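You operate a simulated robot arm through the tools that you are given. There is no shell and no other tool.

You are at the controls of a simulated robot arm. One attempt, no reset.

Task
Bend strip B47 to about 90 degrees on the angle gauge, then let the ram up.
Fine: leave the strip in the die and the slide in.
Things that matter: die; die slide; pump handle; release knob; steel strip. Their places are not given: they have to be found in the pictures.

Only the result counts: the job must be done as asked and must still hold three seconds after the hand-in. Knocking over, shifting, dropping, spilling or breaking anything else fails it.

Robot
A 6-joint arm with a two-finger parallel gripper, fixed in place. Base frame: the origin is at the foot of the arm, x ahead of it, y to its left, z up; the work surface is at about z = 850. Lengths are in mm, angles in rad, forces in N, time in s.
With the tool pointing down near the work surface it reaches from about 360 to 760 mm from the base axis. Its first joint turns from -1.152 to 1.152 rad. Payload 2.45 kg.
The tool frame sits at the grasp point between the pads (the TCP): z along the fingers, y along the line on which they close. The tips reach 24 mm beyond it. The gripper opens to 68 mm. The fingers are 17 mm wide and 10 mm thick; the gripper's body (40 by 70 mm) begins 41 mm behind the TCP.
Orientation is that of the tool frame in the base frame, as a unit quaternion [w, x, y, z]. With the fingers straight down and closing along the base's y, the tool's x points along the base's -x, its y along +y and its z along -z.

Tools
- The arm moves only by the tool servo_tool. Its argument "targets" is a list of rows, each an object (a shift or turn left out is 0, a gripper value left out holds the last) with "linear": the shift along the tool's x, y, z in m, a list of three; "angular": the turn, a rotation vector about the tool's x, y, z in rad, a list of three; "grip": the finger opening in m, from 0 to 0.068. In form: [{"linear": [tx, ty, tz], "angular": [rx, ry, rz], "grip": grip}, ...]. A call has 1 to 20 rows; each row is the pose to reach, as a shift and turn from the pose commanded when the call began, along the tool's axes at that moment. Rows are played at 5 a second. More than 50 mm and 0.15 rad between two rows, or a gripper value outside its range, and nothing of the call is played. Where a pose cannot be reached the arm comes as near as it can. A force on the tool above 60 N (or 10 N above the force at the start of the call, whichever is more), or a blocked arm, ends the call early, and 0.2 s more pass. Each finger travels about 108 mm/s and halts on what it meets, pressing with about 27 N; the grip force reading is that of the motor and also rises with nothing between the fingers. The clock runs only during rows and for 0.2 s after the last one: add rows that repeat a pose to give the fingers time. The reply holds the time, the measured pose of the TCP, the force on the tool along the base axes, the opening and the grip force, in the units named above and with some noise, with the torque about the TCP (base axes, N m) and any sound that the robot's microphone picked up.
- Cameras (640 x 400 px; columns grow to the right, rows downward): "scene" is fixed at [170.9, 413.5, 1468]; the picture's right is [-0.73, -0.68, 0.00], its down [-0.36, 0.38, -0.85] and it looks along [0.58, -0.62, -0.53] (base axes); focal length 224 px, centre (320, 200). "wrist" rides on the gripper at [84, 11, -75] in the tool frame; the picture's right is [-0.13, 0.99, 0.00], its down [-0.60, -0.08, -0.79] and it looks along [-0.79, -0.10, 0.61] (tool axes); focal length 251 px, centre (320, 200).
- capture(camera): a new picture of that camera. The clock stands still meanwhile.
- point_at(camera, pixels): for up to 12 pixels [column, row] of the newest picture of that camera ("zoom" is the newest enlarged one), the place [x, y, z] in the base frame of the surface seen there, good to about 2 mm. The clock stands still meanwhile.
- close_up(camera, box): a new picture of the part [left, top, right, bottom] of that camera's present view, enlarged. The clock stands still meanwhile.
- finish_job(): hands the job in; it is judged then, once.

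Leave the gripper open and the arm clear of the work at the hand-in unless told otherwise.

The tools are called after "Call:" as a command line: name --argument value ..., lists and objects as JSON in quotes. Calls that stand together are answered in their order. servo_tool: Moves the arm, as the interface text tells. Its arguments: {"type":"object","properties":{"targets":{"type":"array","items":{"type":"object","properties":{"linear":{"type":"array","items":{"type":"number"}},"angular":{"type":"array","items":{"type":"number"}},"grip":{"type":"number"}}}}},"required":["targets"]} The other tools are called the same way: capture (camera) takes a picture; point_at (camera, pixels) gives the place of the surface under pixels of a picture; close_up (camera, box) takes an enlarged picture of a part of a camera's view; finish_job () hands the job in.

At the start:

```text
time_s: 0.0
ee_pos: [430.5, -72.3, 1388.4]
orientation: [0.0, 0.0, 1.0, 0.0]
wrist_force: [0.1, 0.3, 0.0]
wrist_torque: [-0.01, 0.03, 0.02]
finger_gap: 68.0
gripper_force: 0.0
```

scene: 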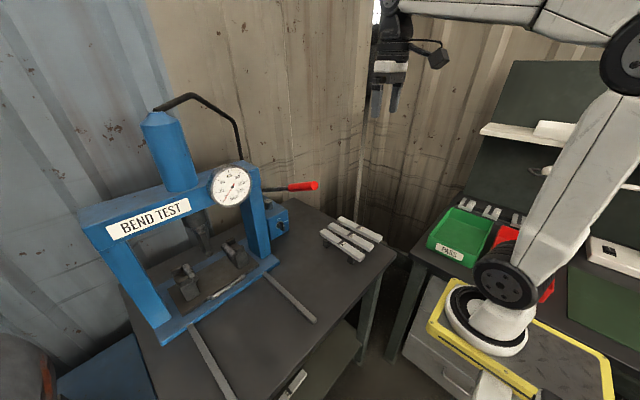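
wrist: 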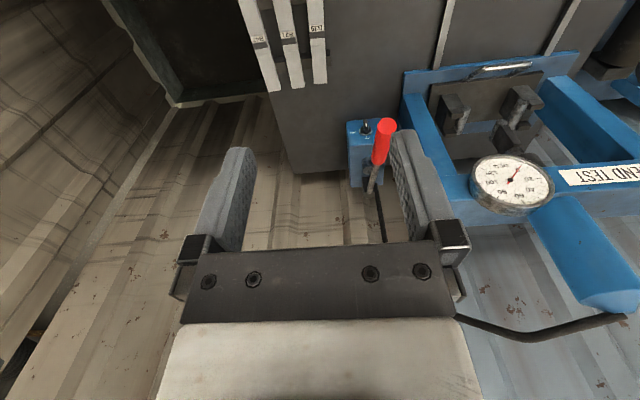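

I see a blue bend-test press with a dial gauge at about (232,185) in the scene view, a red-tipped pump handle at (310,186), a pump body at (278,215), three strips on the table at (350,240), and a die with a slide handle at (225,290). I'll take enlarged pictures for detail.

Call:
close_up --camera "scene" --box '[80, 80, 330, 350]'

Call:
close_up --camera "wrist" --box '[230, 0, 640, 260]'

Call:
close_up --camera "scene" --box '[300, 200, 400, 280]'

```text
1.48 times, centred on (205, 215) of scene
```

zoom: 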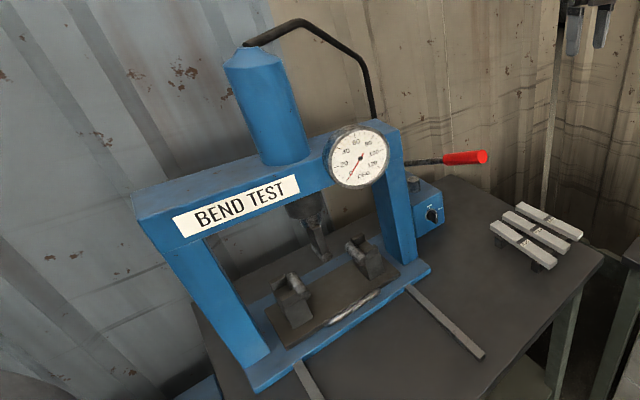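

```text
1.54 times, centred on (435, 130) of wrist
```

zoom: 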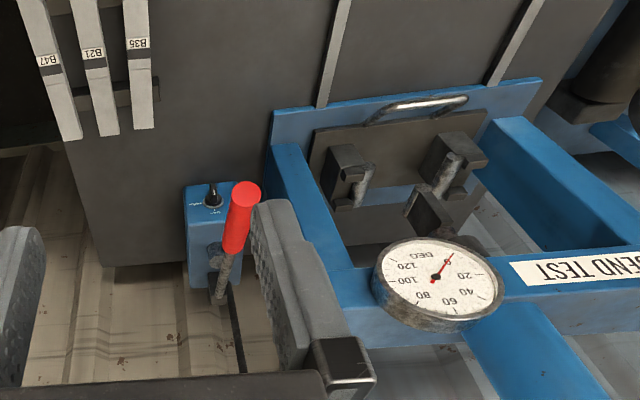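

```text
5.00 times, centred on (350, 240) of scene
```

zoom: 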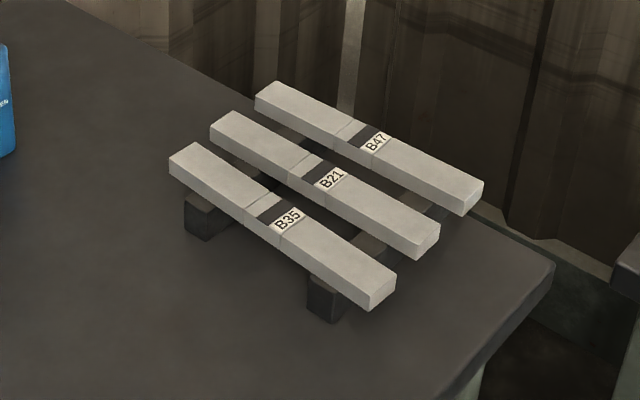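

The strip B47 is the one farthest toward the right/wall. Next I read positions: strip ends, labels, and rails.

Call:
point_at --camera "zoom" --pixels '[[262, 100], [275, 85], [460, 212], [482, 182], [372, 140], [215, 130], [430, 250], [178, 160], [372, 300], [322, 315], [200, 230], [100, 250]]'

Call:
close_up --camera "scene" --box '[240, 170, 330, 250]'

```text
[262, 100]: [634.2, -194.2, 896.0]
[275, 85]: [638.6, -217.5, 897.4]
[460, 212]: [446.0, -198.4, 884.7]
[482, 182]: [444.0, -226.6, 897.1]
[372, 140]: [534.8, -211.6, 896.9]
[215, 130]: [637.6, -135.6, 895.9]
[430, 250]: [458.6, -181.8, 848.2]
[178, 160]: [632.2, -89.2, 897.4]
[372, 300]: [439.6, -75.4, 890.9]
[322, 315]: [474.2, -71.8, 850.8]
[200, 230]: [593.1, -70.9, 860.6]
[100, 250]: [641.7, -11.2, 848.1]
```

```text
5.00 times, centred on (285, 210) of scene
```

zoom: 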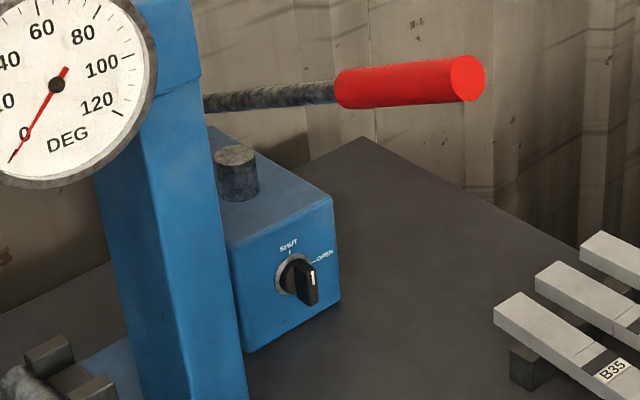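

The release knob is on the front face of the pump body with SHUT and OPEN marks. I'll zoom in more and measure.

Call:
point_at --camera "zoom" --pixels '[[250, 260], [325, 220], [250, 340], [335, 295], [302, 280], [313, 275], [308, 300], [235, 155], [410, 75], [470, 78], [345, 90], [215, 103]]'

Call:
close_up --camera "scene" --box '[270, 210, 310, 235]'

```text
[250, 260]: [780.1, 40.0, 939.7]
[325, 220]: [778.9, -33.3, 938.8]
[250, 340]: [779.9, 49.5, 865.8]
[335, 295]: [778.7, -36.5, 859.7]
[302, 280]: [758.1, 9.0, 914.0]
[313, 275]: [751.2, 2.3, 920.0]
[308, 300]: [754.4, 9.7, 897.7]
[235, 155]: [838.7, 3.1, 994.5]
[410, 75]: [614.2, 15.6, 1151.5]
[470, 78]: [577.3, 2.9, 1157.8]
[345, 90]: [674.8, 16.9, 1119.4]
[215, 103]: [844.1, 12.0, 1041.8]
```

```text
16.00 times, centred on (290, 222) of scene
```

zoom: 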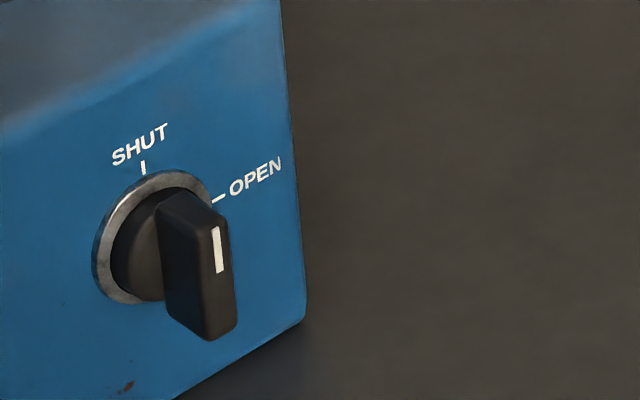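

The white mark on the knob points up, toward SHUT. Now I'll measure the die, its slide handle and rails in an enlarged view of the press.

Call:
close_up --camera "scene" --box '[140, 210, 300, 340]'

Call:
close_up --camera "scene" --box '[200, 160, 260, 210]'

Call:
close_up --camera "wrist" --box '[400, 40, 600, 220]'

```text
3.08 times, centred on (220, 275) of scene
```

zoom: 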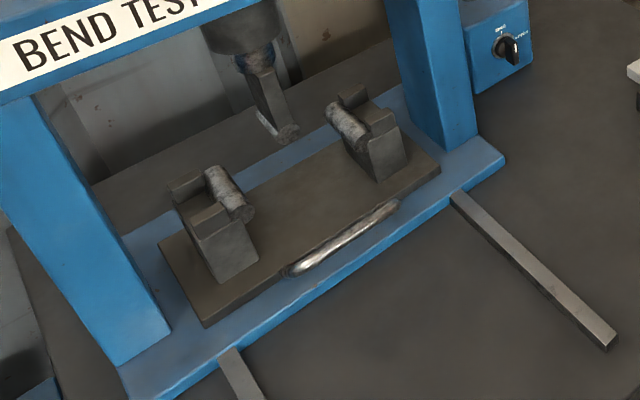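

```text
8.00 times, centred on (230, 185) of scene
```

zoom: 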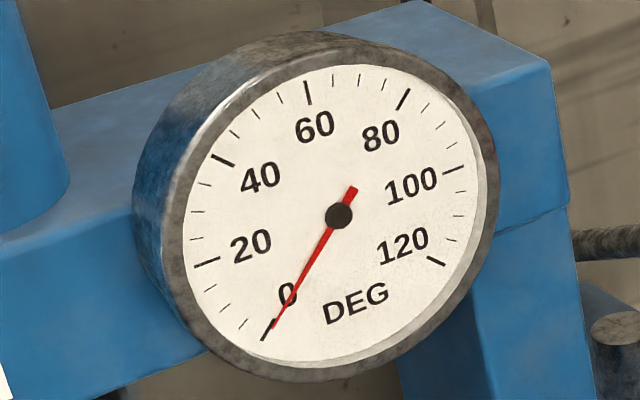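

```text
2.22 times, centred on (500, 130) of wrist
```

zoom: 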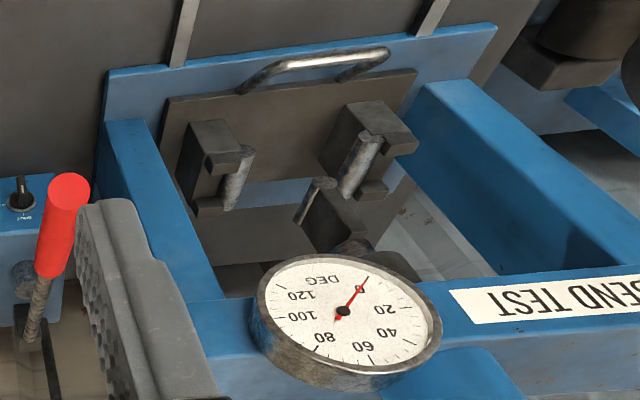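

The gauge reads 0. I'll zoom into each die support and take positions.

Call:
close_up --camera "scene" --box '[170, 220, 270, 320]'

```text
4.00 times, centred on (220, 270) of scene
```

zoom: 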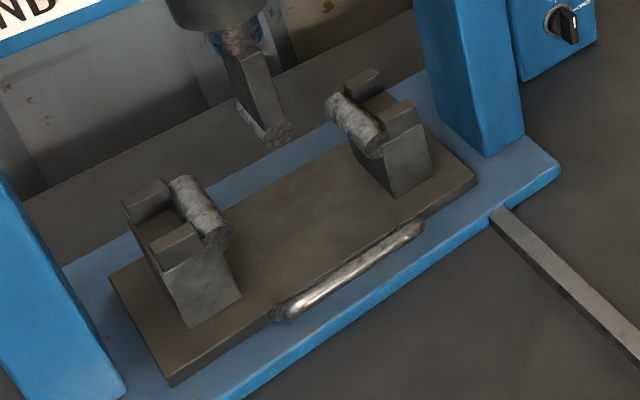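

Call:
point_at --camera "zoom" --pixels '[[178, 185], [215, 235], [198, 210], [145, 195], [175, 240], [337, 103], [372, 143], [362, 80], [402, 118], [170, 375], [470, 180], [112, 280]]'

Call:
point_at --camera "zoom" --pixels '[[278, 132], [240, 108], [285, 312], [350, 272], [418, 232], [300, 320], [500, 212], [625, 340], [555, 170], [290, 230], [410, 170], [205, 295]]'

```text
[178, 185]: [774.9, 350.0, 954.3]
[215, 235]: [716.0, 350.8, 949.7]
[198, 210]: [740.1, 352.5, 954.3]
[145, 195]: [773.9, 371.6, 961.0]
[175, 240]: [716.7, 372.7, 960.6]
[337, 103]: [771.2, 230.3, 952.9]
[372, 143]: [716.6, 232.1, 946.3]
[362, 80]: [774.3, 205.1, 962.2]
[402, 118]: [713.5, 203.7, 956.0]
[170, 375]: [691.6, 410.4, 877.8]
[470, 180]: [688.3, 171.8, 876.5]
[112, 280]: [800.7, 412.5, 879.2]
```

```text
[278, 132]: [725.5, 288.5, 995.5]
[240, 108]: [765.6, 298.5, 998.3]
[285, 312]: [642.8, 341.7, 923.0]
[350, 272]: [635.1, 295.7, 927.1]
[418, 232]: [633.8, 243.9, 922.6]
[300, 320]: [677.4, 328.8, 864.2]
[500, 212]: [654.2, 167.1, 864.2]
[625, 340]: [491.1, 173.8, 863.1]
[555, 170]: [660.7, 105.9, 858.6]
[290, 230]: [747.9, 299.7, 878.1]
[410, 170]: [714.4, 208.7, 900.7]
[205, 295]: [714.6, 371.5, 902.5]
```

Die rollers lie near y≈231 and y≈350 at x≈745, top z≈954; the slide handle bar is at x≈636, z≈925. I'll now measure the frame crossbeam, gauge and columns to know the clearance above the slide handle.

Call:
close_up --camera "scene" --box '[70, 80, 330, 360]'

Call:
point_at --camera "scene" --pixels '[[150, 219], [230, 185], [243, 175], [175, 140], [255, 230], [135, 285], [95, 230], [200, 350], [225, 385], [190, 110], [230, 120], [240, 155]]'

Call:
close_up --camera "scene" --box '[315, 210, 385, 270]'

```text
1.43 times, centred on (200, 220) of scene
```

zoom: 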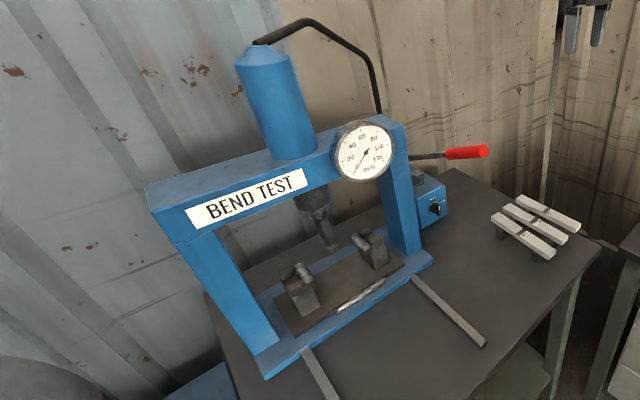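

```text
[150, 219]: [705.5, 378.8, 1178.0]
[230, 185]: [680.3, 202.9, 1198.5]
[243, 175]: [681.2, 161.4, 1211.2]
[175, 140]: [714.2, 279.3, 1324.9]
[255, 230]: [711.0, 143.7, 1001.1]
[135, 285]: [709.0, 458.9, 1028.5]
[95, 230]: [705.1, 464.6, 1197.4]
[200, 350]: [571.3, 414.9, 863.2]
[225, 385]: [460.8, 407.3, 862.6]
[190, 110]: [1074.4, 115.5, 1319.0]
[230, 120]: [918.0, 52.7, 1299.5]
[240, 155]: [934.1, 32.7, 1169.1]
```

```text
6.67 times, centred on (350, 240) of scene
```

zoom: 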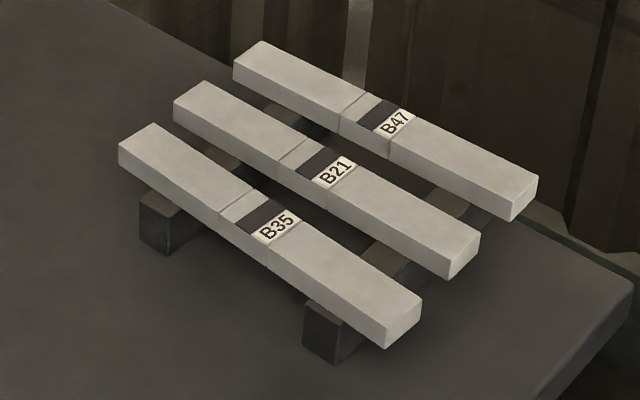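

The beam front is at x≈705 and the gauge face at x≈680, so a downward gripper at x≈636, y≈291 clears. Now I measure B47's ends, edges and marks.

Call:
point_at --camera "zoom" --pixels '[[236, 66], [264, 43], [513, 204], [537, 178], [354, 104], [363, 112], [375, 110], [388, 135], [408, 110], [388, 155], [340, 125], [400, 122]]'

Call:
point_at --camera "zoom" --pixels '[[177, 103], [205, 82], [455, 262], [479, 236], [330, 170], [340, 195], [515, 215], [155, 230], [170, 200], [350, 340], [345, 310], [470, 210]]'

```text
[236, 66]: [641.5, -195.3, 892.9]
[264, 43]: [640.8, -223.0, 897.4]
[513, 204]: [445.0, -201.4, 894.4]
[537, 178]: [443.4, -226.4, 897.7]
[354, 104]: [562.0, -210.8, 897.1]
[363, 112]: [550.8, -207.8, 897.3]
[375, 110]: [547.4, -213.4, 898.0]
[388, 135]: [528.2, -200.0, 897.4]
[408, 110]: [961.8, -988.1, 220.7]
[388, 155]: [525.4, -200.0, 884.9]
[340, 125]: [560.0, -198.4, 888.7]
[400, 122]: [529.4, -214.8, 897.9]
```

```text
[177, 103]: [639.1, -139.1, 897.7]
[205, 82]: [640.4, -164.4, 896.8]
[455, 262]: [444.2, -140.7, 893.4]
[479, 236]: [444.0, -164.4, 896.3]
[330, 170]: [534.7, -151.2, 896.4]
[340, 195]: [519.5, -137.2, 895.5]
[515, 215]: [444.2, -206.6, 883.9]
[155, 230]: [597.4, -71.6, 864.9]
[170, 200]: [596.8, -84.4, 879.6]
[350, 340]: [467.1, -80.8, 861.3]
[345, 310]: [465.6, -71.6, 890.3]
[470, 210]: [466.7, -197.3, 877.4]
```

B47 spans x 443–641, y −200…−226, top z≈897. First I'll pull the die slide out so the strip can be laid in. I move the open gripper toward the slide handle, staying in front of the beam, while turning 90° about the tool axis so the fingers close along x.

Call:
servo_tool --targets '[{"linear": [-0.0141, 0.0303, 0.0199], "angular": [0, 0, 0.1309], "grip": 0.068}, {"linear": [-0.0283, 0.0606, 0.0397], "angular": [0, 0, 0.2618]}, {"linear": [-0.0424, 0.0908, 0.0596], "angular": [0, 0, 0.3927]}, {"linear": [-0.0565, 0.1211, 0.0795], "angular": [0, 0, 0.5236]}, {"linear": [-0.0706, 0.1514, 0.0993], "angular": [0, 0, 0.6545]}, {"linear": [-0.0848, 0.1817, 0.1192], "angular": [0, 0, 0.7854]}, {"linear": [-0.0989, 0.2119, 0.1391], "angular": [0, 0, 0.9163]}, {"linear": [-0.113, 0.2422, 0.1589], "angular": [0, 0, 1.0472]}, {"linear": [-0.1271, 0.2725, 0.1788], "angular": [0, 0, 1.1781]}, {"linear": [-0.1413, 0.3028, 0.1987], "angular": [0, 0, 1.309]}, {"linear": [-0.1554, 0.333, 0.2185], "angular": [0, 0, 1.4399]}, {"linear": [-0.1695, 0.3633, 0.2384], "angular": [0, 0, 1.5708]}, {"linear": [-0.1695, 0.3633, 0.2384], "angular": [0, 0, 1.5708]}]'

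```text
time_s: 2.8
ee_pos: [600.7, 290.0, 1149.2]
orientation: [0.0, 0.708, 0.706, 0.0]
wrist_force: [1.2, 0.0, -0.2]
wrist_torque: [0.02, 0.0, 0.03]
finger_gap: 68.0
gripper_force: 0.0
```

The arm reached (600, 290, 1149) with the fingers now closing along x. I'll look at both cameras before going down.

Call:
capture --camera "scene"

Call:
capture --camera "wrist"

```text
taken
```

scene: 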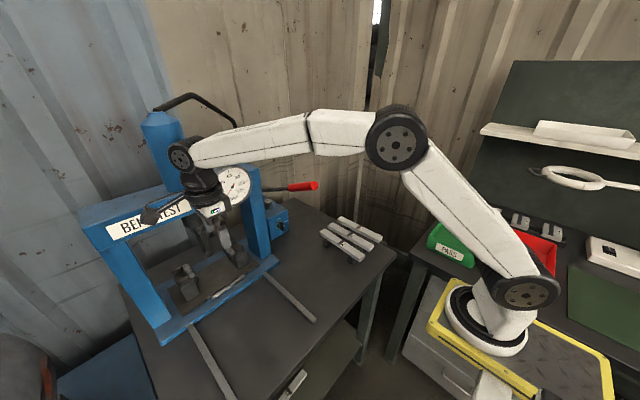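

```text
taken
```

wrist: 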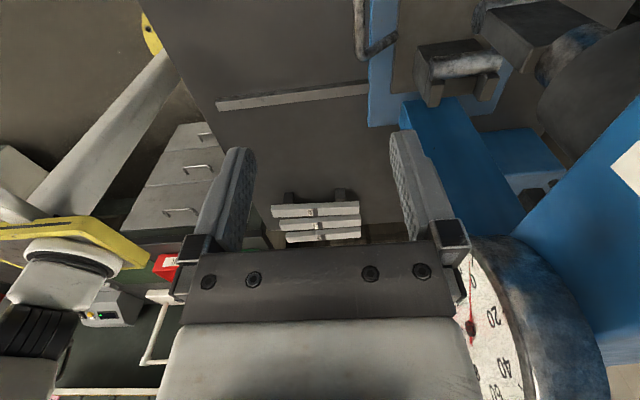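

The handle bar is visible in the wrist view near (362,30). I'll measure it there.

Call:
close_up --camera "wrist" --box '[320, 0, 440, 75]'

Call:
point_at --camera "wrist" --pixels '[[358, 10], [359, 30], [362, 50], [370, 50], [385, 43], [395, 38], [410, 30], [450, 65], [380, 100]]'

```text
5.33 times, centred on (380, 38) of wrist
```

zoom: 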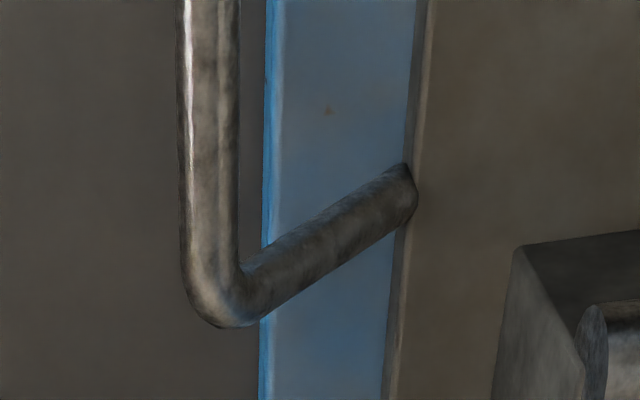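

```text
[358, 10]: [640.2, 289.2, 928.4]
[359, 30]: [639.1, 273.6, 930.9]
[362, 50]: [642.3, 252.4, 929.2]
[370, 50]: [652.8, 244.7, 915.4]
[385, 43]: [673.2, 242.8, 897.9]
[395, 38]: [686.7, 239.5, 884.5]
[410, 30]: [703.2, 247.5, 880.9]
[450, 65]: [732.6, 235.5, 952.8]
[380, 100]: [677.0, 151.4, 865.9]
```

Bar axis is about x≈641, z≈924, y 244–341. Before descending, I check how thick the wrist and forearm are relative to gauge and beam.

Call:
close_up --camera "scene" --box '[130, 110, 330, 280]'

Call:
point_at --camera "scene" --pixels '[[180, 156], [195, 145], [205, 165], [205, 180], [215, 190], [212, 210], [220, 235], [238, 255], [250, 145], [230, 150], [150, 215], [200, 140]]'

```text
2.35 times, centred on (230, 195) of scene
```

zoom: 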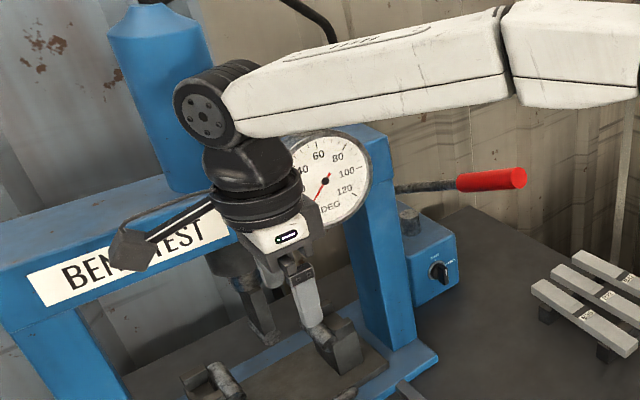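

```text
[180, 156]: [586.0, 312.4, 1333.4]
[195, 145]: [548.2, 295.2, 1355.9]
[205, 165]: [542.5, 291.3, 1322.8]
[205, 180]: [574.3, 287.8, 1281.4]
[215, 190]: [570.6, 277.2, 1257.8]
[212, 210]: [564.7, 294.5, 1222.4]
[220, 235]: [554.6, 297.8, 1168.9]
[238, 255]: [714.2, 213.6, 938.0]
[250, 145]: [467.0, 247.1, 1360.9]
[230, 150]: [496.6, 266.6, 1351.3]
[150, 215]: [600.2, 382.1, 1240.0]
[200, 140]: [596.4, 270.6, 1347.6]
```

The wrist joint is ~186 mm above the TCP and will stay below and in front of beam and gauge. I go over the bar at x=641 and descend to z≈960 with the gripper at 50 mm opening.

Call:
servo_tool --targets '[{"linear": [0, 0.02, 0.02], "grip": 0.05}, {"linear": [0, 0.041, 0.055]}, {"linear": [0, 0.041, 0.1]}, {"linear": [0, 0.041, 0.145]}, {"linear": [0, 0.041, 0.19]}, {"linear": [0, 0.041, 0.19]}]'

Call:
capture --camera "wrist"

Call:
close_up --camera "scene" --box '[130, 150, 330, 330]'

```text
time_s: 4.2
ee_pos: [638.5, 289.8, 959.2]
orientation: [0.001, 0.707, 0.707, 0.0]
wrist_force: [-0.9, 0.2, 0.1]
wrist_torque: [-0.01, -0.01, 0.01]
finger_gap: 50.3
gripper_force: 0.0
```

```text
taken
```

wrist: 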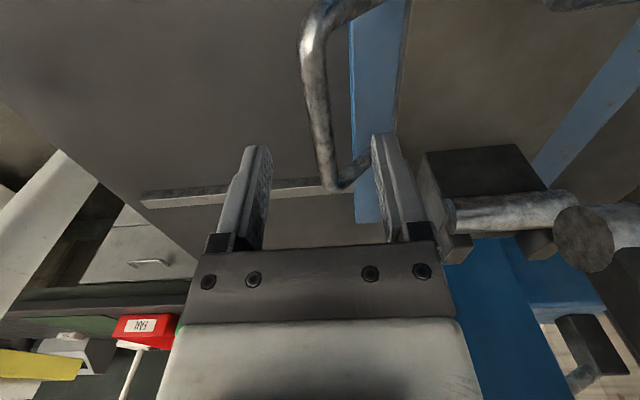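

```text
2.22 times, centred on (230, 240) of scene
```

zoom: 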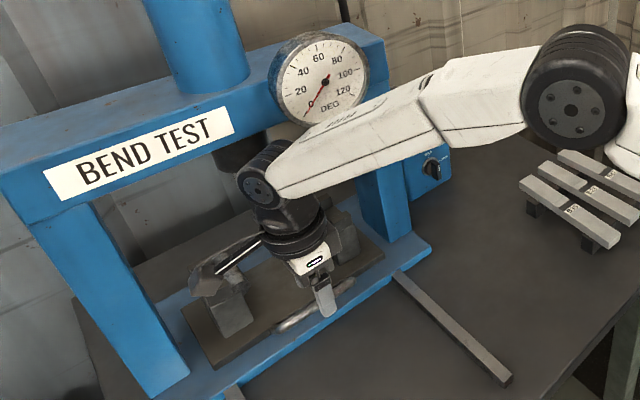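

The bar runs between the two fingers. I descend 38 mm more and close on it, with rows for the fingers to settle.

Call:
servo_tool --targets '[{"linear": [0, 0.001, 0.019]}, {"linear": [0, 0.001, 0.037]}, {"linear": [0, 0.001, 0.037], "grip": 0.0}, {"linear": [0, 0.001, 0.037], "grip": 0.0}, {"linear": [0, 0.001, 0.037], "grip": 0.0}, {"linear": [0, 0.001, 0.037], "grip": 0.0}]'

```text
time_s: 5.6
ee_pos: [640.3, 289.4, 924.0]
orientation: [-0.001, 0.707, 0.707, -0.001]
wrist_force: [-14.8, -1.8, 3.5]
wrist_torque: [-0.18, 0.0, 0.4]
finger_gap: 11.8
gripper_force: 32.5
```

The bar is held (gap 11.8 mm). Now I pull the slide toward −x in steps, first 60 mm, watching the force.

Call:
servo_tool --targets '[{"linear": [0, -0.01, 0]}, {"linear": [0, -0.02, 0]}, {"linear": [0, -0.035, 0]}, {"linear": [0, -0.05, 0]}, {"linear": [0, -0.06, 0]}, {"linear": [0, -0.06, 0]}]'

```text
time_s: 7.0
ee_pos: [581.4, 290.3, 922.7]
orientation: [0.001, 0.708, 0.707, -0.001]
wrist_force: [-1.0, -11.5, -6.3]
wrist_torque: [-0.54, -0.01, 0.34]
finger_gap: 11.9
gripper_force: 32.3
```

The slide follows freely. I continue pulling out to about 140 mm in total.

Call:
servo_tool --targets '[{"linear": [0, -0.015, 0]}, {"linear": [0, -0.03, 0]}, {"linear": [0, -0.045, 0]}, {"linear": [0, -0.06, 0]}, {"linear": [0, -0.075, 0]}, {"linear": [0, -0.085, 0]}, {"linear": [0, -0.085, 0]}]'

Call:
capture --camera "scene"

```text
time_s: 8.6
ee_pos: [495.5, 289.1, 922.9]
orientation: [0.0, 0.707, 0.707, -0.001]
wrist_force: [-0.7, -21.9, -5.1]
wrist_torque: [0.16, -0.03, 0.36]
finger_gap: 11.7
gripper_force: 32.2
```

```text
taken
```

scene: 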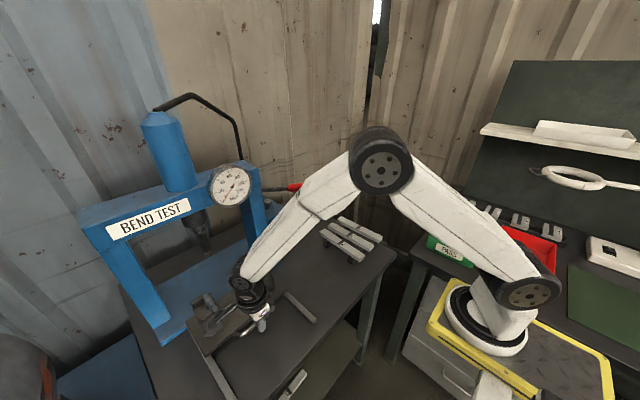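

The slide is out about 146 mm and the area above it is free. I open the fingers and rise.

Call:
servo_tool --targets '[{"linear": [0, 0, 0], "grip": 0.05}, {"linear": [0, 0, 0], "grip": 0.05}, {"linear": [0, 0, 0], "grip": 0.05}, {"linear": [0, 0, -0.04], "grip": 0.05}, {"linear": [0, 0, -0.09], "grip": 0.05}, {"linear": [0, 0, -0.14], "grip": 0.05}, {"linear": [0, 0, -0.17], "grip": 0.05}, {"linear": [0, 0, -0.17], "grip": 0.05}]'

Call:
close_up --camera "scene" --box '[150, 240, 330, 390]'

Call:
capture --camera "wrist"

```text
time_s: 10.4
ee_pos: [494.1, 288.5, 1092.3]
orientation: [0.0, 0.707, 0.707, 0.0]
wrist_force: [0.5, 0.4, -0.2]
wrist_torque: [0.01, 0.0, -0.02]
finger_gap: 50.0
gripper_force: 0.1
```

```text
2.67 times, centred on (240, 315) of scene
```

zoom: 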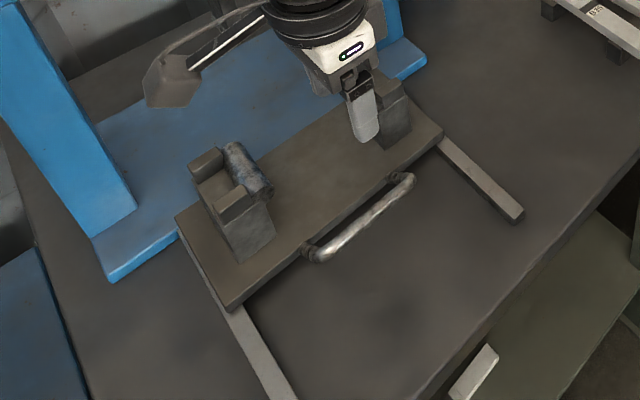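

```text
taken
```

wrist: 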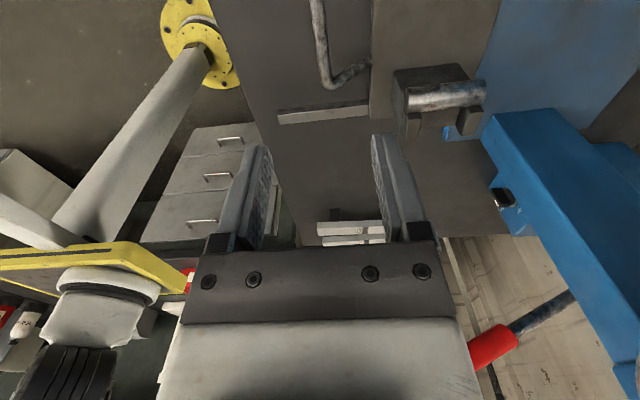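

The slide stays out. Now I travel around the pump handle end (x≈577, z≈1158) by keeping x≈430 there, and turn back so the fingers close along y above B47 at (542, −212).

Call:
servo_tool --targets '[{"linear": [-0.038, -0.0132, -0.0114], "angular": [0, 0, -0.1047], "grip": 0.048}, {"linear": [-0.076, -0.0264, -0.0228], "angular": [0, 0, -0.2094]}, {"linear": [-0.114, -0.0396, -0.0342], "angular": [0, 0, -0.3142]}, {"linear": [-0.152, -0.0528, -0.0456], "angular": [0, 0, -0.4189]}, {"linear": [-0.19, -0.066, -0.057], "angular": [0, 0, -0.5236]}, {"linear": [-0.23, -0.066, -0.057], "angular": [0, 0, -0.6283]}, {"linear": [-0.27, -0.066, -0.057], "angular": [0, 0, -0.733]}, {"linear": [-0.31, -0.066, -0.057], "angular": [0, 0, -0.8378]}, {"linear": [-0.35, -0.066, -0.057], "angular": [0, 0, -0.9425]}, {"linear": [-0.39, -0.066, -0.057], "angular": [0, 0, -1.0472]}, {"linear": [-0.4126, -0.0436, -0.037], "angular": [0, 0, -1.1519]}, {"linear": [-0.4352, -0.0212, -0.017], "angular": [0, 0, -1.2566]}, {"linear": [-0.4578, 0.0012, 0.003], "angular": [0, 0, -1.3614]}, {"linear": [-0.4804, 0.0236, 0.023], "angular": [0, 0, -1.4661]}, {"linear": [-0.503, 0.046, 0.043], "angular": [0, 0, -1.5708]}, {"linear": [-0.503, 0.046, 0.043], "angular": [0, 0, -1.5708]}]'

Call:
capture --camera "wrist"

Call:
close_up --camera "scene" --box '[290, 150, 450, 290]'

```text
time_s: 13.8
ee_pos: [543.2, -214.7, 1048.6]
orientation: [0.001, 0.0, 1.0, 0.0]
wrist_force: [-0.3, -0.4, 0.5]
wrist_torque: [-0.03, -0.03, -0.01]
finger_gap: 48.0
gripper_force: 0.1
```

```text
taken
```

wrist: 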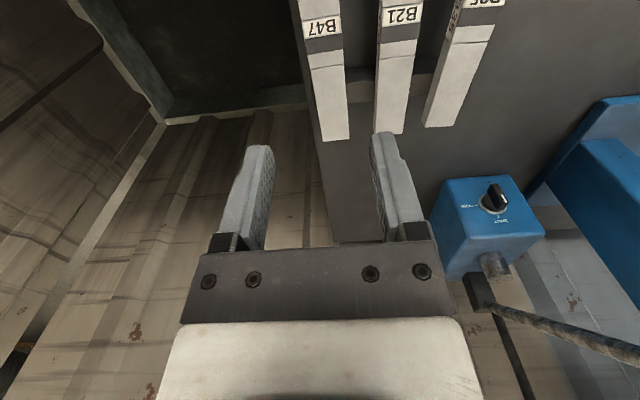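

```text
2.86 times, centred on (370, 220) of scene
```

zoom: 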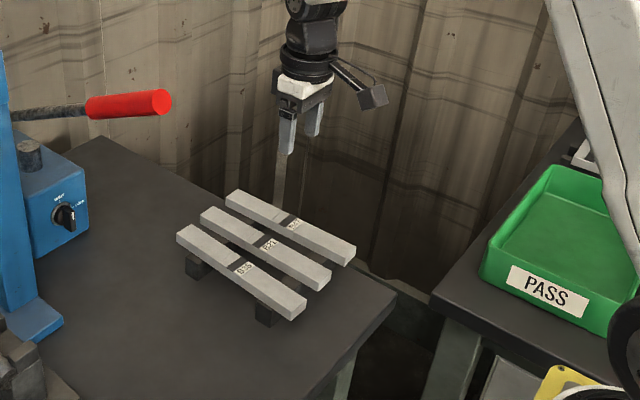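

I check B47's edges and marks from the wrist view to center the grasp.

Call:
close_up --camera "wrist" --box '[280, 0, 420, 145]'

Call:
point_at --camera "wrist" --pixels '[[321, 138], [347, 136], [306, 40], [340, 35], [322, 28], [325, 44], [322, 18], [326, 54], [380, 40], [324, 70], [310, 65], [341, 62]]'

```text
2.76 times, centred on (350, 72) of wrist
```

zoom: 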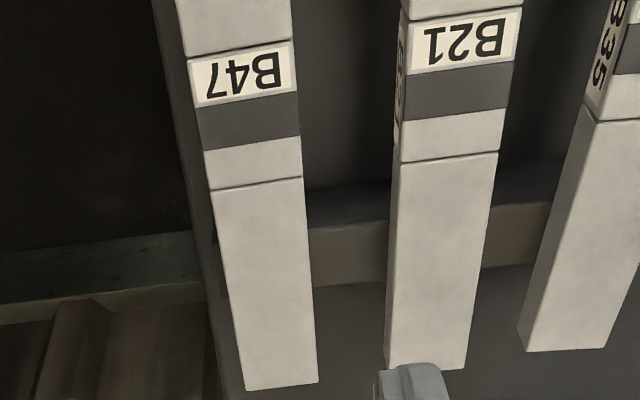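

```text
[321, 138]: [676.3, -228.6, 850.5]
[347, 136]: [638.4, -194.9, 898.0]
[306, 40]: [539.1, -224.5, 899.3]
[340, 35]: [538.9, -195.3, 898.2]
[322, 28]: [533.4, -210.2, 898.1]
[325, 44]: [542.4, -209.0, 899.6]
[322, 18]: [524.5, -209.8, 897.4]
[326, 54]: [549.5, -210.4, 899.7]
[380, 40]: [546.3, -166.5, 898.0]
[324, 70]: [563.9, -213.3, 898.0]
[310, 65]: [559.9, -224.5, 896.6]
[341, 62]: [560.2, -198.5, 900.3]
```

B47 centre is at about (542.5, −211), top z≈898. I descend straight over it with a 48 mm opening (neighbour B21 stays clear) to z≈890.

Call:
servo_tool --targets '[{"linear": [0, 0.002, 0.04]}, {"linear": [0, 0.002, 0.08]}, {"linear": [0, 0.002, 0.115]}, {"linear": [0, 0.002, 0.14]}, {"linear": [0, 0.002, 0.158]}, {"linear": [0, 0.002, 0.158]}]'

Call:
close_up --camera "scene" --box '[310, 170, 410, 280]'

Call:
capture --camera "wrist"

```text
time_s: 15.2
ee_pos: [544.6, -209.9, 891.1]
orientation: [0.0, 0.001, 1.0, 0.0]
wrist_force: [-0.7, -0.6, 0.4]
wrist_torque: [-0.03, -0.02, 0.04]
finger_gap: 48.1
gripper_force: 0.0
```

```text
3.64 times, centred on (360, 225) of scene
```

zoom: 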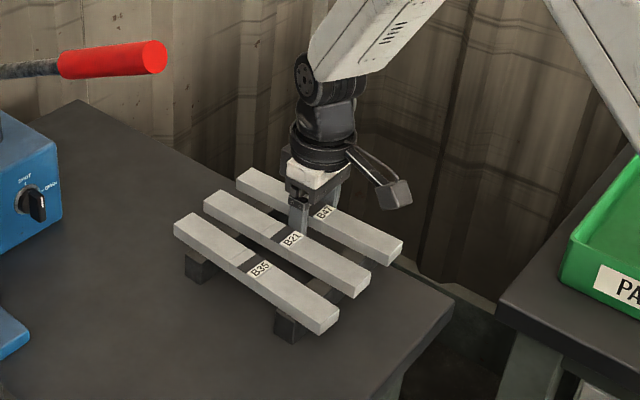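

```text
taken
```

wrist: 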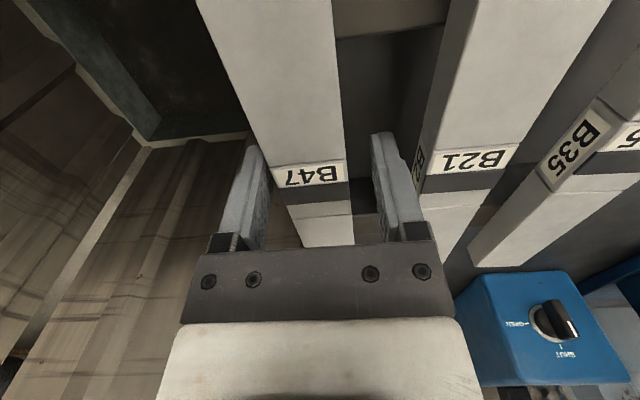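

The strip sits between the fingers with room on both sides. I close the gripper and wait, then lift a little.

Call:
servo_tool --targets '[{"linear": [0, 0, 0], "grip": 0.0}, {"linear": [0, 0, 0], "grip": 0.0}, {"linear": [0, 0, 0], "grip": 0.0}, {"linear": [0, 0, 0], "grip": 0.0}]'

```text
time_s: 16.2
ee_pos: [543.7, -209.0, 892.6]
orientation: [0.0, 0.001, 1.0, -0.001]
wrist_force: [0.3, -2.6, 0.3]
wrist_torque: [0.0, -0.12, 0.07]
finger_gap: 30.0
gripper_force: 27.1
```

Gripped with a 30 mm gap (strip width). I lift it gently by 160 mm.

Call:
servo_tool --targets '[{"linear": [0, 0, -0.005]}, {"linear": [0, 0, -0.015]}, {"linear": [0, 0, -0.035]}, {"linear": [0, 0, -0.06]}, {"linear": [0, 0, -0.09]}, {"linear": [0, 0, -0.12]}, {"linear": [0, 0, -0.15]}, {"linear": [0, 0, -0.17]}, {"linear": [0, 0, -0.17]}]'

Call:
capture --camera "wrist"

Call:
capture --camera "scene"

```text
time_s: 18.2
ee_pos: [542.0, -211.7, 1062.9]
orientation: [0.001, 0.0, 1.0, -0.001]
wrist_force: [0.3, 0.1, -7.0]
wrist_torque: [-0.02, 0.01, 0.01]
finger_gap: 29.8
gripper_force: 26.8
```

```text
taken
```

wrist: 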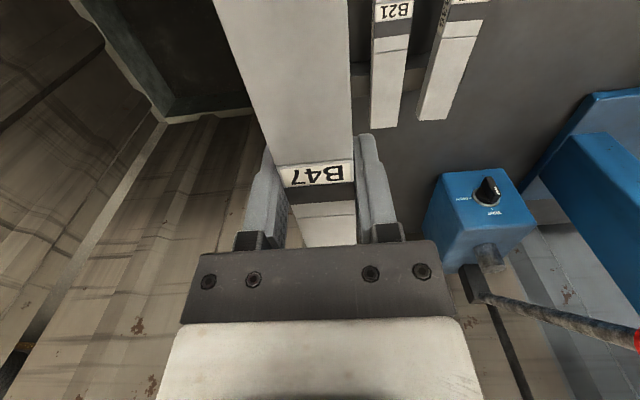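

```text
taken
```

scene: 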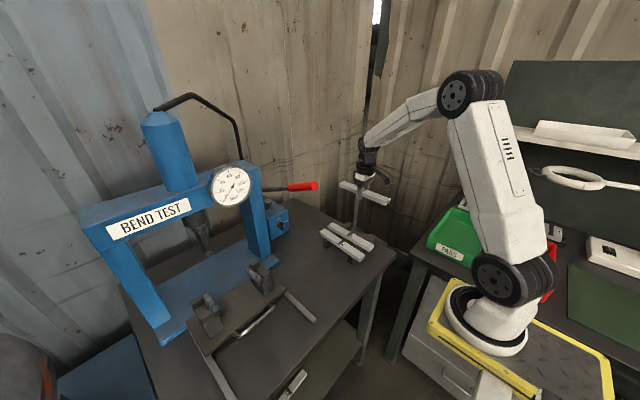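

Strip held level and centred (7 N, no torque). Now I measure the pulled-out die precisely.

Call:
close_up --camera "scene" --box '[180, 250, 300, 350]'

```text
4.00 times, centred on (240, 300) of scene
```

zoom: 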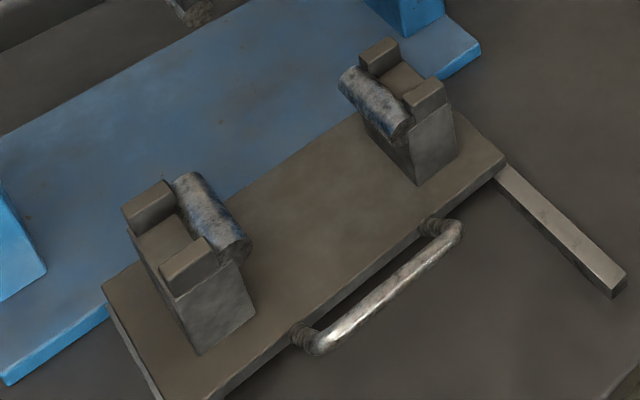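

Call:
point_at --camera "zoom" --pixels '[[145, 205], [174, 205], [165, 262], [188, 262], [205, 240], [190, 180], [215, 215], [240, 252], [165, 240], [130, 215], [187, 285], [210, 250]]'

Call:
point_at --camera "zoom" --pixels '[[378, 52], [397, 42], [430, 92], [408, 98], [442, 84], [400, 62], [347, 78], [372, 100], [402, 135], [400, 80], [385, 300], [455, 228]]'

```text
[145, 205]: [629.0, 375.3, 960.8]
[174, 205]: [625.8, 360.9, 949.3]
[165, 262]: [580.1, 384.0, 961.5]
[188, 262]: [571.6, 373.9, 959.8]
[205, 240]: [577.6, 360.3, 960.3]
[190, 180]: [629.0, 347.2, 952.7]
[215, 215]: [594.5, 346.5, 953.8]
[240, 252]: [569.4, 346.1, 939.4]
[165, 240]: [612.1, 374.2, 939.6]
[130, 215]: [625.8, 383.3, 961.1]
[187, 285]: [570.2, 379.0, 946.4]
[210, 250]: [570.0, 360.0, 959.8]
```

```text
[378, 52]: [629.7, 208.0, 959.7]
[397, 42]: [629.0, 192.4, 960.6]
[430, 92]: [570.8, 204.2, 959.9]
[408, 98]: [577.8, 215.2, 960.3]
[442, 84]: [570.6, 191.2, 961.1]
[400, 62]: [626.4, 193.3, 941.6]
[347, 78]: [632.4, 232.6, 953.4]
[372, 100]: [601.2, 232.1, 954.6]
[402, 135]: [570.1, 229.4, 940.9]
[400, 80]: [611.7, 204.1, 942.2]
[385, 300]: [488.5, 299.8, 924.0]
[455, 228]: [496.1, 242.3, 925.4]
```

The die centre is now at about x≈600, y≈290 with roller tops z≈954 and guide slot between x≈582 and x≈620. I carry the strip around the pump handle (x≈430 there), turning 90° so it lies along y, to above the die.

Call:
servo_tool --targets '[{"linear": [0.0226, 0.0222, -0.0056], "angular": [0, 0, 0.0873], "grip": 0.0}, {"linear": [0.0452, 0.0444, -0.0112], "angular": [0, 0, 0.1745]}, {"linear": [0.0678, 0.0666, -0.0168], "angular": [0, 0, 0.2618]}, {"linear": [0.0904, 0.0888, -0.0224], "angular": [0, 0, 0.3491]}, {"linear": [0.113, 0.111, -0.028], "angular": [0, 0, 0.4363]}, {"linear": [0.113, 0.1467, -0.028], "angular": [0, 0, 0.5236]}, {"linear": [0.113, 0.1824, -0.028], "angular": [0, 0, 0.6109]}, {"linear": [0.113, 0.2181, -0.028], "angular": [0, 0, 0.6981]}, {"linear": [0.113, 0.2539, -0.028], "angular": [0, 0, 0.7854]}, {"linear": [0.113, 0.2896, -0.028], "angular": [0, 0, 0.8727]}, {"linear": [0.113, 0.3253, -0.028], "angular": [0, 0, 0.9599]}, {"linear": [0.113, 0.361, -0.028], "angular": [0, 0, 1.0472]}, {"linear": [0.0847, 0.3843, -0.023], "angular": [0, 0, 1.1345]}, {"linear": [0.0563, 0.4077, -0.018], "angular": [0, 0, 1.2217]}, {"linear": [0.028, 0.431, -0.013], "angular": [0, 0, 1.309]}, {"linear": [-0.0003, 0.4543, -0.008], "angular": [0, 0, 1.3963]}, {"linear": [-0.0287, 0.4777, -0.003], "angular": [0, 0, 1.4835]}, {"linear": [-0.057, 0.501, 0.002], "angular": [0, 0, 1.5708]}, {"linear": [-0.057, 0.501, 0.002], "angular": [0, 0, 1.5708]}]'

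Call:
capture --camera "wrist"

Call:
close_up --camera "scene" --box '[150, 170, 330, 340]'

```text
time_s: 22.2
ee_pos: [598.5, 291.7, 1059.0]
orientation: [-0.001, 0.708, 0.706, 0.0]
wrist_force: [0.8, 0.1, -7.8]
wrist_torque: [-0.04, 0.0, 0.02]
finger_gap: 29.7
gripper_force: 27.4
```

```text
taken
```

wrist: 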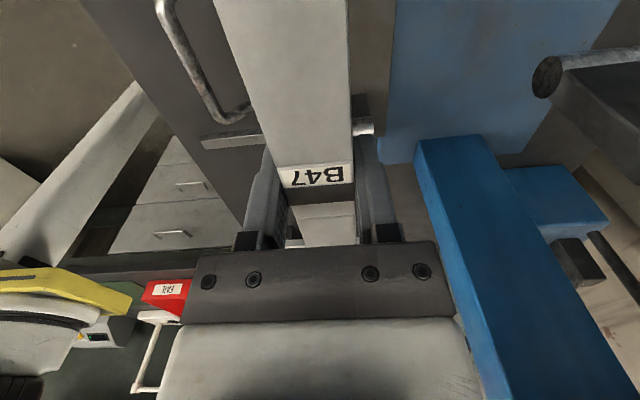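

```text
2.35 times, centred on (240, 255) of scene
```

zoom: 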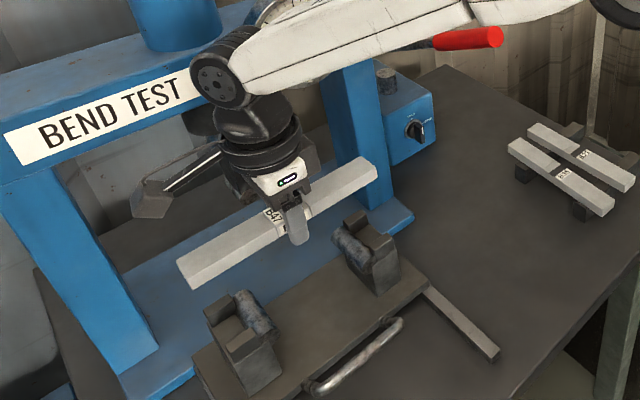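

The strip is above the die, along y. I lower to z≈985 and check alignment with the guide slots.

Call:
servo_tool --targets '[{"linear": [0, 0, 0.025]}, {"linear": [0, 0, 0.05]}, {"linear": [0, 0, 0.072]}, {"linear": [0, 0, 0.072]}]'

Call:
close_up --camera "scene" --box '[180, 240, 290, 340]'

Call:
capture --camera "wrist"

```text
time_s: 23.2
ee_pos: [598.2, 291.1, 987.5]
orientation: [0.0, 0.707, 0.707, -0.001]
wrist_force: [-0.2, 0.6, -6.9]
wrist_torque: [0.01, -0.01, -0.03]
finger_gap: 29.8
gripper_force: 27.4
```

```text
4.00 times, centred on (235, 290) of scene
```

zoom: 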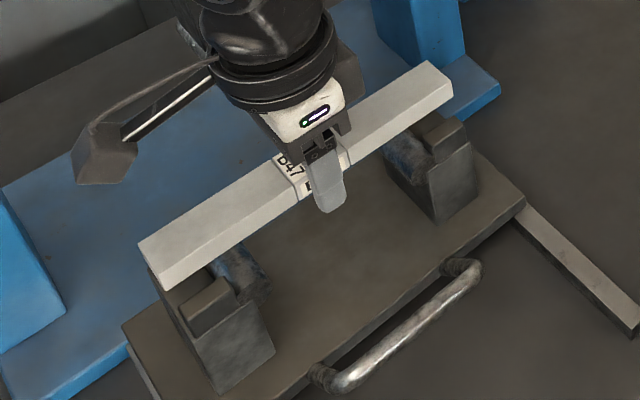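

```text
taken
```

wrist: 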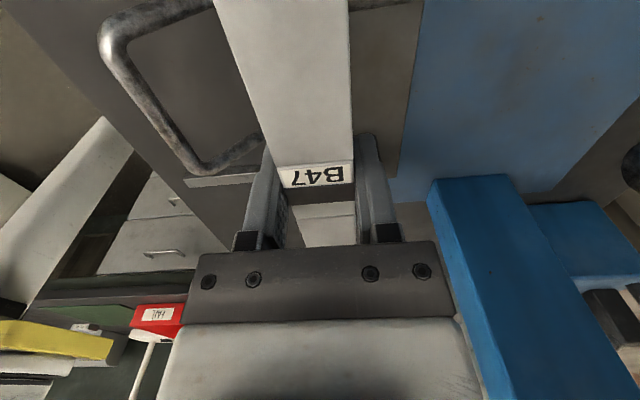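

Call:
point_at --camera "zoom" --pixels '[[140, 244], [164, 288], [430, 63], [452, 90], [150, 262], [441, 75], [210, 305], [235, 290], [450, 135], [200, 240], [205, 262], [400, 100]]'

```text
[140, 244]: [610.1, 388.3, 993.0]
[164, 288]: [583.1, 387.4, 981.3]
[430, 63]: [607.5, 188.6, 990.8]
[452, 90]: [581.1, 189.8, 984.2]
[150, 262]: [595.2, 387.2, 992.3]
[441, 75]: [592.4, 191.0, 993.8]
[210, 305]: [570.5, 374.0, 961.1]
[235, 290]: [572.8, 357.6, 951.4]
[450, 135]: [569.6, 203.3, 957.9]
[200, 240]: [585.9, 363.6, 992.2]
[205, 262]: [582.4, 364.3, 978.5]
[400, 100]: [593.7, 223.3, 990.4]
```

The strip's ends are at y≈388 and 189.5 and its width spans x≈582–612; the slot centre is ~601, so I shift +4 mm in x, +1 in y, and lower in small steps until the rollers take the weight.

Call:
servo_tool --targets '[{"linear": [0.001, 0.004, 0.0]}, {"linear": [0.001, 0.004, 0.008]}, {"linear": [0.001, 0.004, 0.014]}, {"linear": [0.001, 0.004, 0.018]}, {"linear": [0.001, 0.004, 0.02]}, {"linear": [0.001, 0.004, 0.02]}]'

Call:
close_up --camera "scene" --box '[180, 240, 290, 340]'

```text
time_s: 24.6
ee_pos: [603.0, 291.5, 968.6]
orientation: [0.0, 0.707, 0.707, 0.0]
wrist_force: [-0.6, -0.8, -7.4]
wrist_torque: [0.01, -0.01, -0.01]
finger_gap: 30.1
gripper_force: 26.8
```

```text
4.00 times, centred on (235, 290) of scene
```

zoom: 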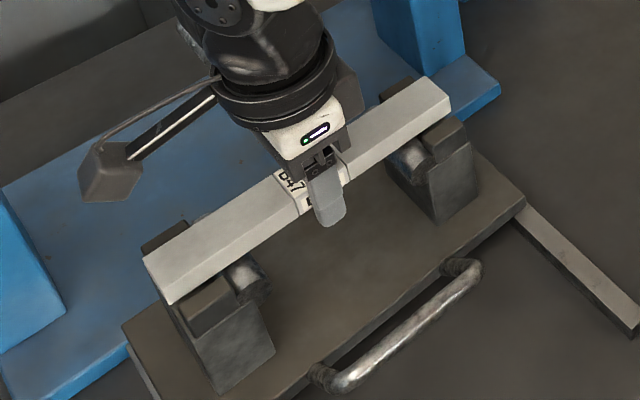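

Call:
point_at --camera "zoom" --pixels '[[155, 285], [168, 298], [146, 262], [445, 105], [418, 84], [205, 300], [185, 300], [230, 278], [160, 235], [440, 135], [395, 95], [460, 125]]'

Call:
close_up --camera "scene" --box '[205, 290, 260, 325]'

Call:
close_up --camera "scene" --box '[265, 250, 315, 290]'

```text
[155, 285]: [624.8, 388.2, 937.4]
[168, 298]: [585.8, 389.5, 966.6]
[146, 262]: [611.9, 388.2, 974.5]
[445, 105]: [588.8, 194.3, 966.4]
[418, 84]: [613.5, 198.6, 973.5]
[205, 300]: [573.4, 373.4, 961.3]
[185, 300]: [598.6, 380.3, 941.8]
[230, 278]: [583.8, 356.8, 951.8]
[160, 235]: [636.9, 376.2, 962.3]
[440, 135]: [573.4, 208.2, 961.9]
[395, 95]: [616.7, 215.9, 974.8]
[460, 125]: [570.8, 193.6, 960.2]
```

```text
11.43 times, centred on (232, 308) of scene
```

zoom: 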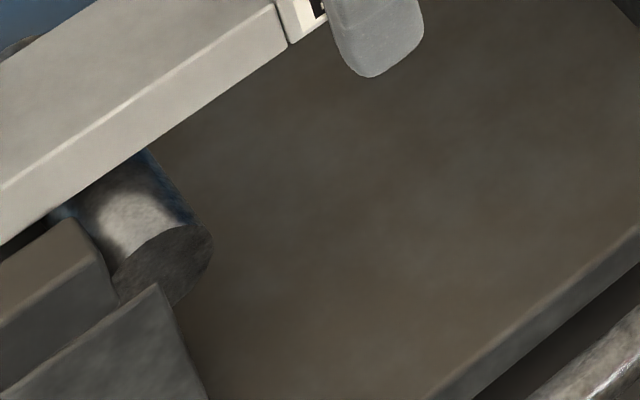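

```text
10.00 times, centred on (290, 270) of scene
```

zoom: 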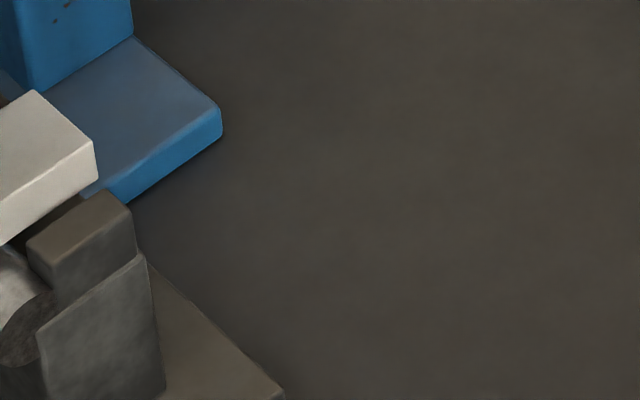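

The strip lies in front of no guide: it spans x≈586–616 inside the slot. I lower further in 1 mm steps.

Call:
servo_tool --targets '[{"linear": [0, 0, 0.002]}, {"linear": [0, 0, 0.003]}, {"linear": [0, 0, 0.004]}, {"linear": [0, 0, 0.004]}]'

```text
time_s: 25.6
ee_pos: [601.7, 291.7, 965.5]
orientation: [0.0, 0.707, 0.707, 0.001]
wrist_force: [1.4, 1.5, -3.0]
wrist_torque: [-0.27, 0.02, 0.06]
finger_gap: 29.8
gripper_force: 27.1
```

Contact begins (weight reading down to 3 N). One more millimetre.

Call:
servo_tool --targets '[{"linear": [0, 0, 0.001]}, {"linear": [0, 0, 0.001]}, {"linear": [0, 0, 0.001]}]'

Call:
close_up --camera "scene" --box '[180, 240, 290, 340]'

```text
time_s: 26.4
ee_pos: [603.3, 291.4, 965.1]
orientation: [0.0, 0.707, 0.707, 0.001]
wrist_force: [-1.9, -3.6, 13.3]
wrist_torque: [-0.51, 0.26, 0.01]
finger_gap: 29.8
gripper_force: 27.7
```

```text
4.00 times, centred on (235, 290) of scene
```

zoom: 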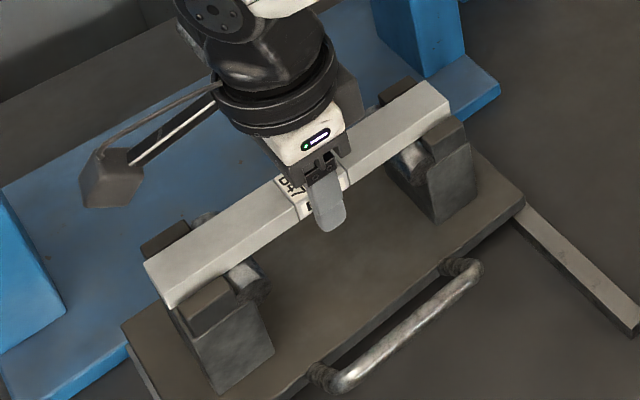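

The strip rests on both rollers (13 N upward). I back off half a millimetre, open to 52 mm, wait, and rise straight up.

Call:
servo_tool --targets '[{"linear": [0, 0, -0.0007]}, {"linear": [0, 0, -0.0007], "grip": 0.05}, {"linear": [0, 0, -0.0007], "grip": 0.05}, {"linear": [0, 0, -0.0007], "grip": 0.05}, {"linear": [0, 0, -0.015], "grip": 0.05}, {"linear": [0, 0, -0.045], "grip": 0.05}, {"linear": [0, 0, -0.09], "grip": 0.05}, {"linear": [0, 0, -0.12], "grip": 0.05}, {"linear": [0, 0, -0.12], "grip": 0.05}]'

Call:
close_up --camera "scene" --box '[180, 240, 290, 340]'

Call:
capture --camera "wrist"

```text
time_s: 28.4
ee_pos: [604.0, 290.5, 1083.8]
orientation: [0.0, 0.707, 0.708, 0.0]
wrist_force: [0.0, -0.1, -0.6]
wrist_torque: [0.04, -0.03, -0.02]
finger_gap: 50.2
gripper_force: 0.1
```

```text
4.00 times, centred on (235, 290) of scene
```

zoom: 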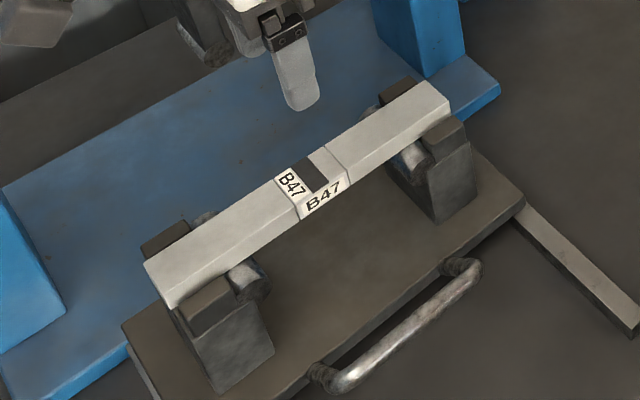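

```text
taken
```

wrist: 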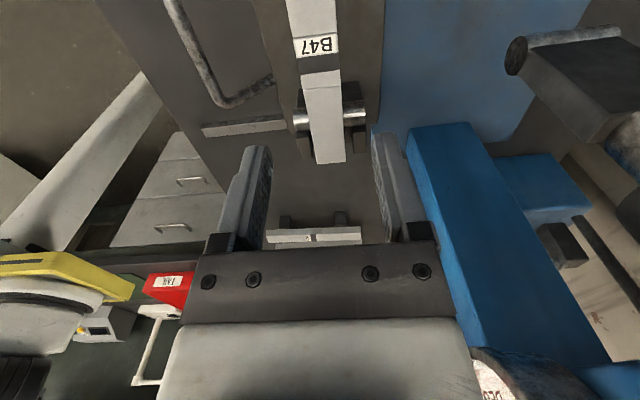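

B47 lies in both guide slots across the rollers. I measure where it sits along y relative to the rollers.

Call:
point_at --camera "zoom" --pixels '[[155, 283], [438, 100], [313, 175], [288, 185], [335, 165], [322, 195], [230, 265], [400, 160], [160, 295], [440, 110], [350, 370], [470, 275]]'

```text
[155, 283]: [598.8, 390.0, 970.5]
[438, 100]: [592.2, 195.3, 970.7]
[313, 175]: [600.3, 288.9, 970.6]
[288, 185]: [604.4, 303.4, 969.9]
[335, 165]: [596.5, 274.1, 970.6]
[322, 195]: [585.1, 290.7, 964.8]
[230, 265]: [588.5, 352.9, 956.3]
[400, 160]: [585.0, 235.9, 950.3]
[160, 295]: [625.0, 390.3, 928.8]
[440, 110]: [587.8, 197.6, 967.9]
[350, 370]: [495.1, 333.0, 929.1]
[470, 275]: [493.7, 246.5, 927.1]
```

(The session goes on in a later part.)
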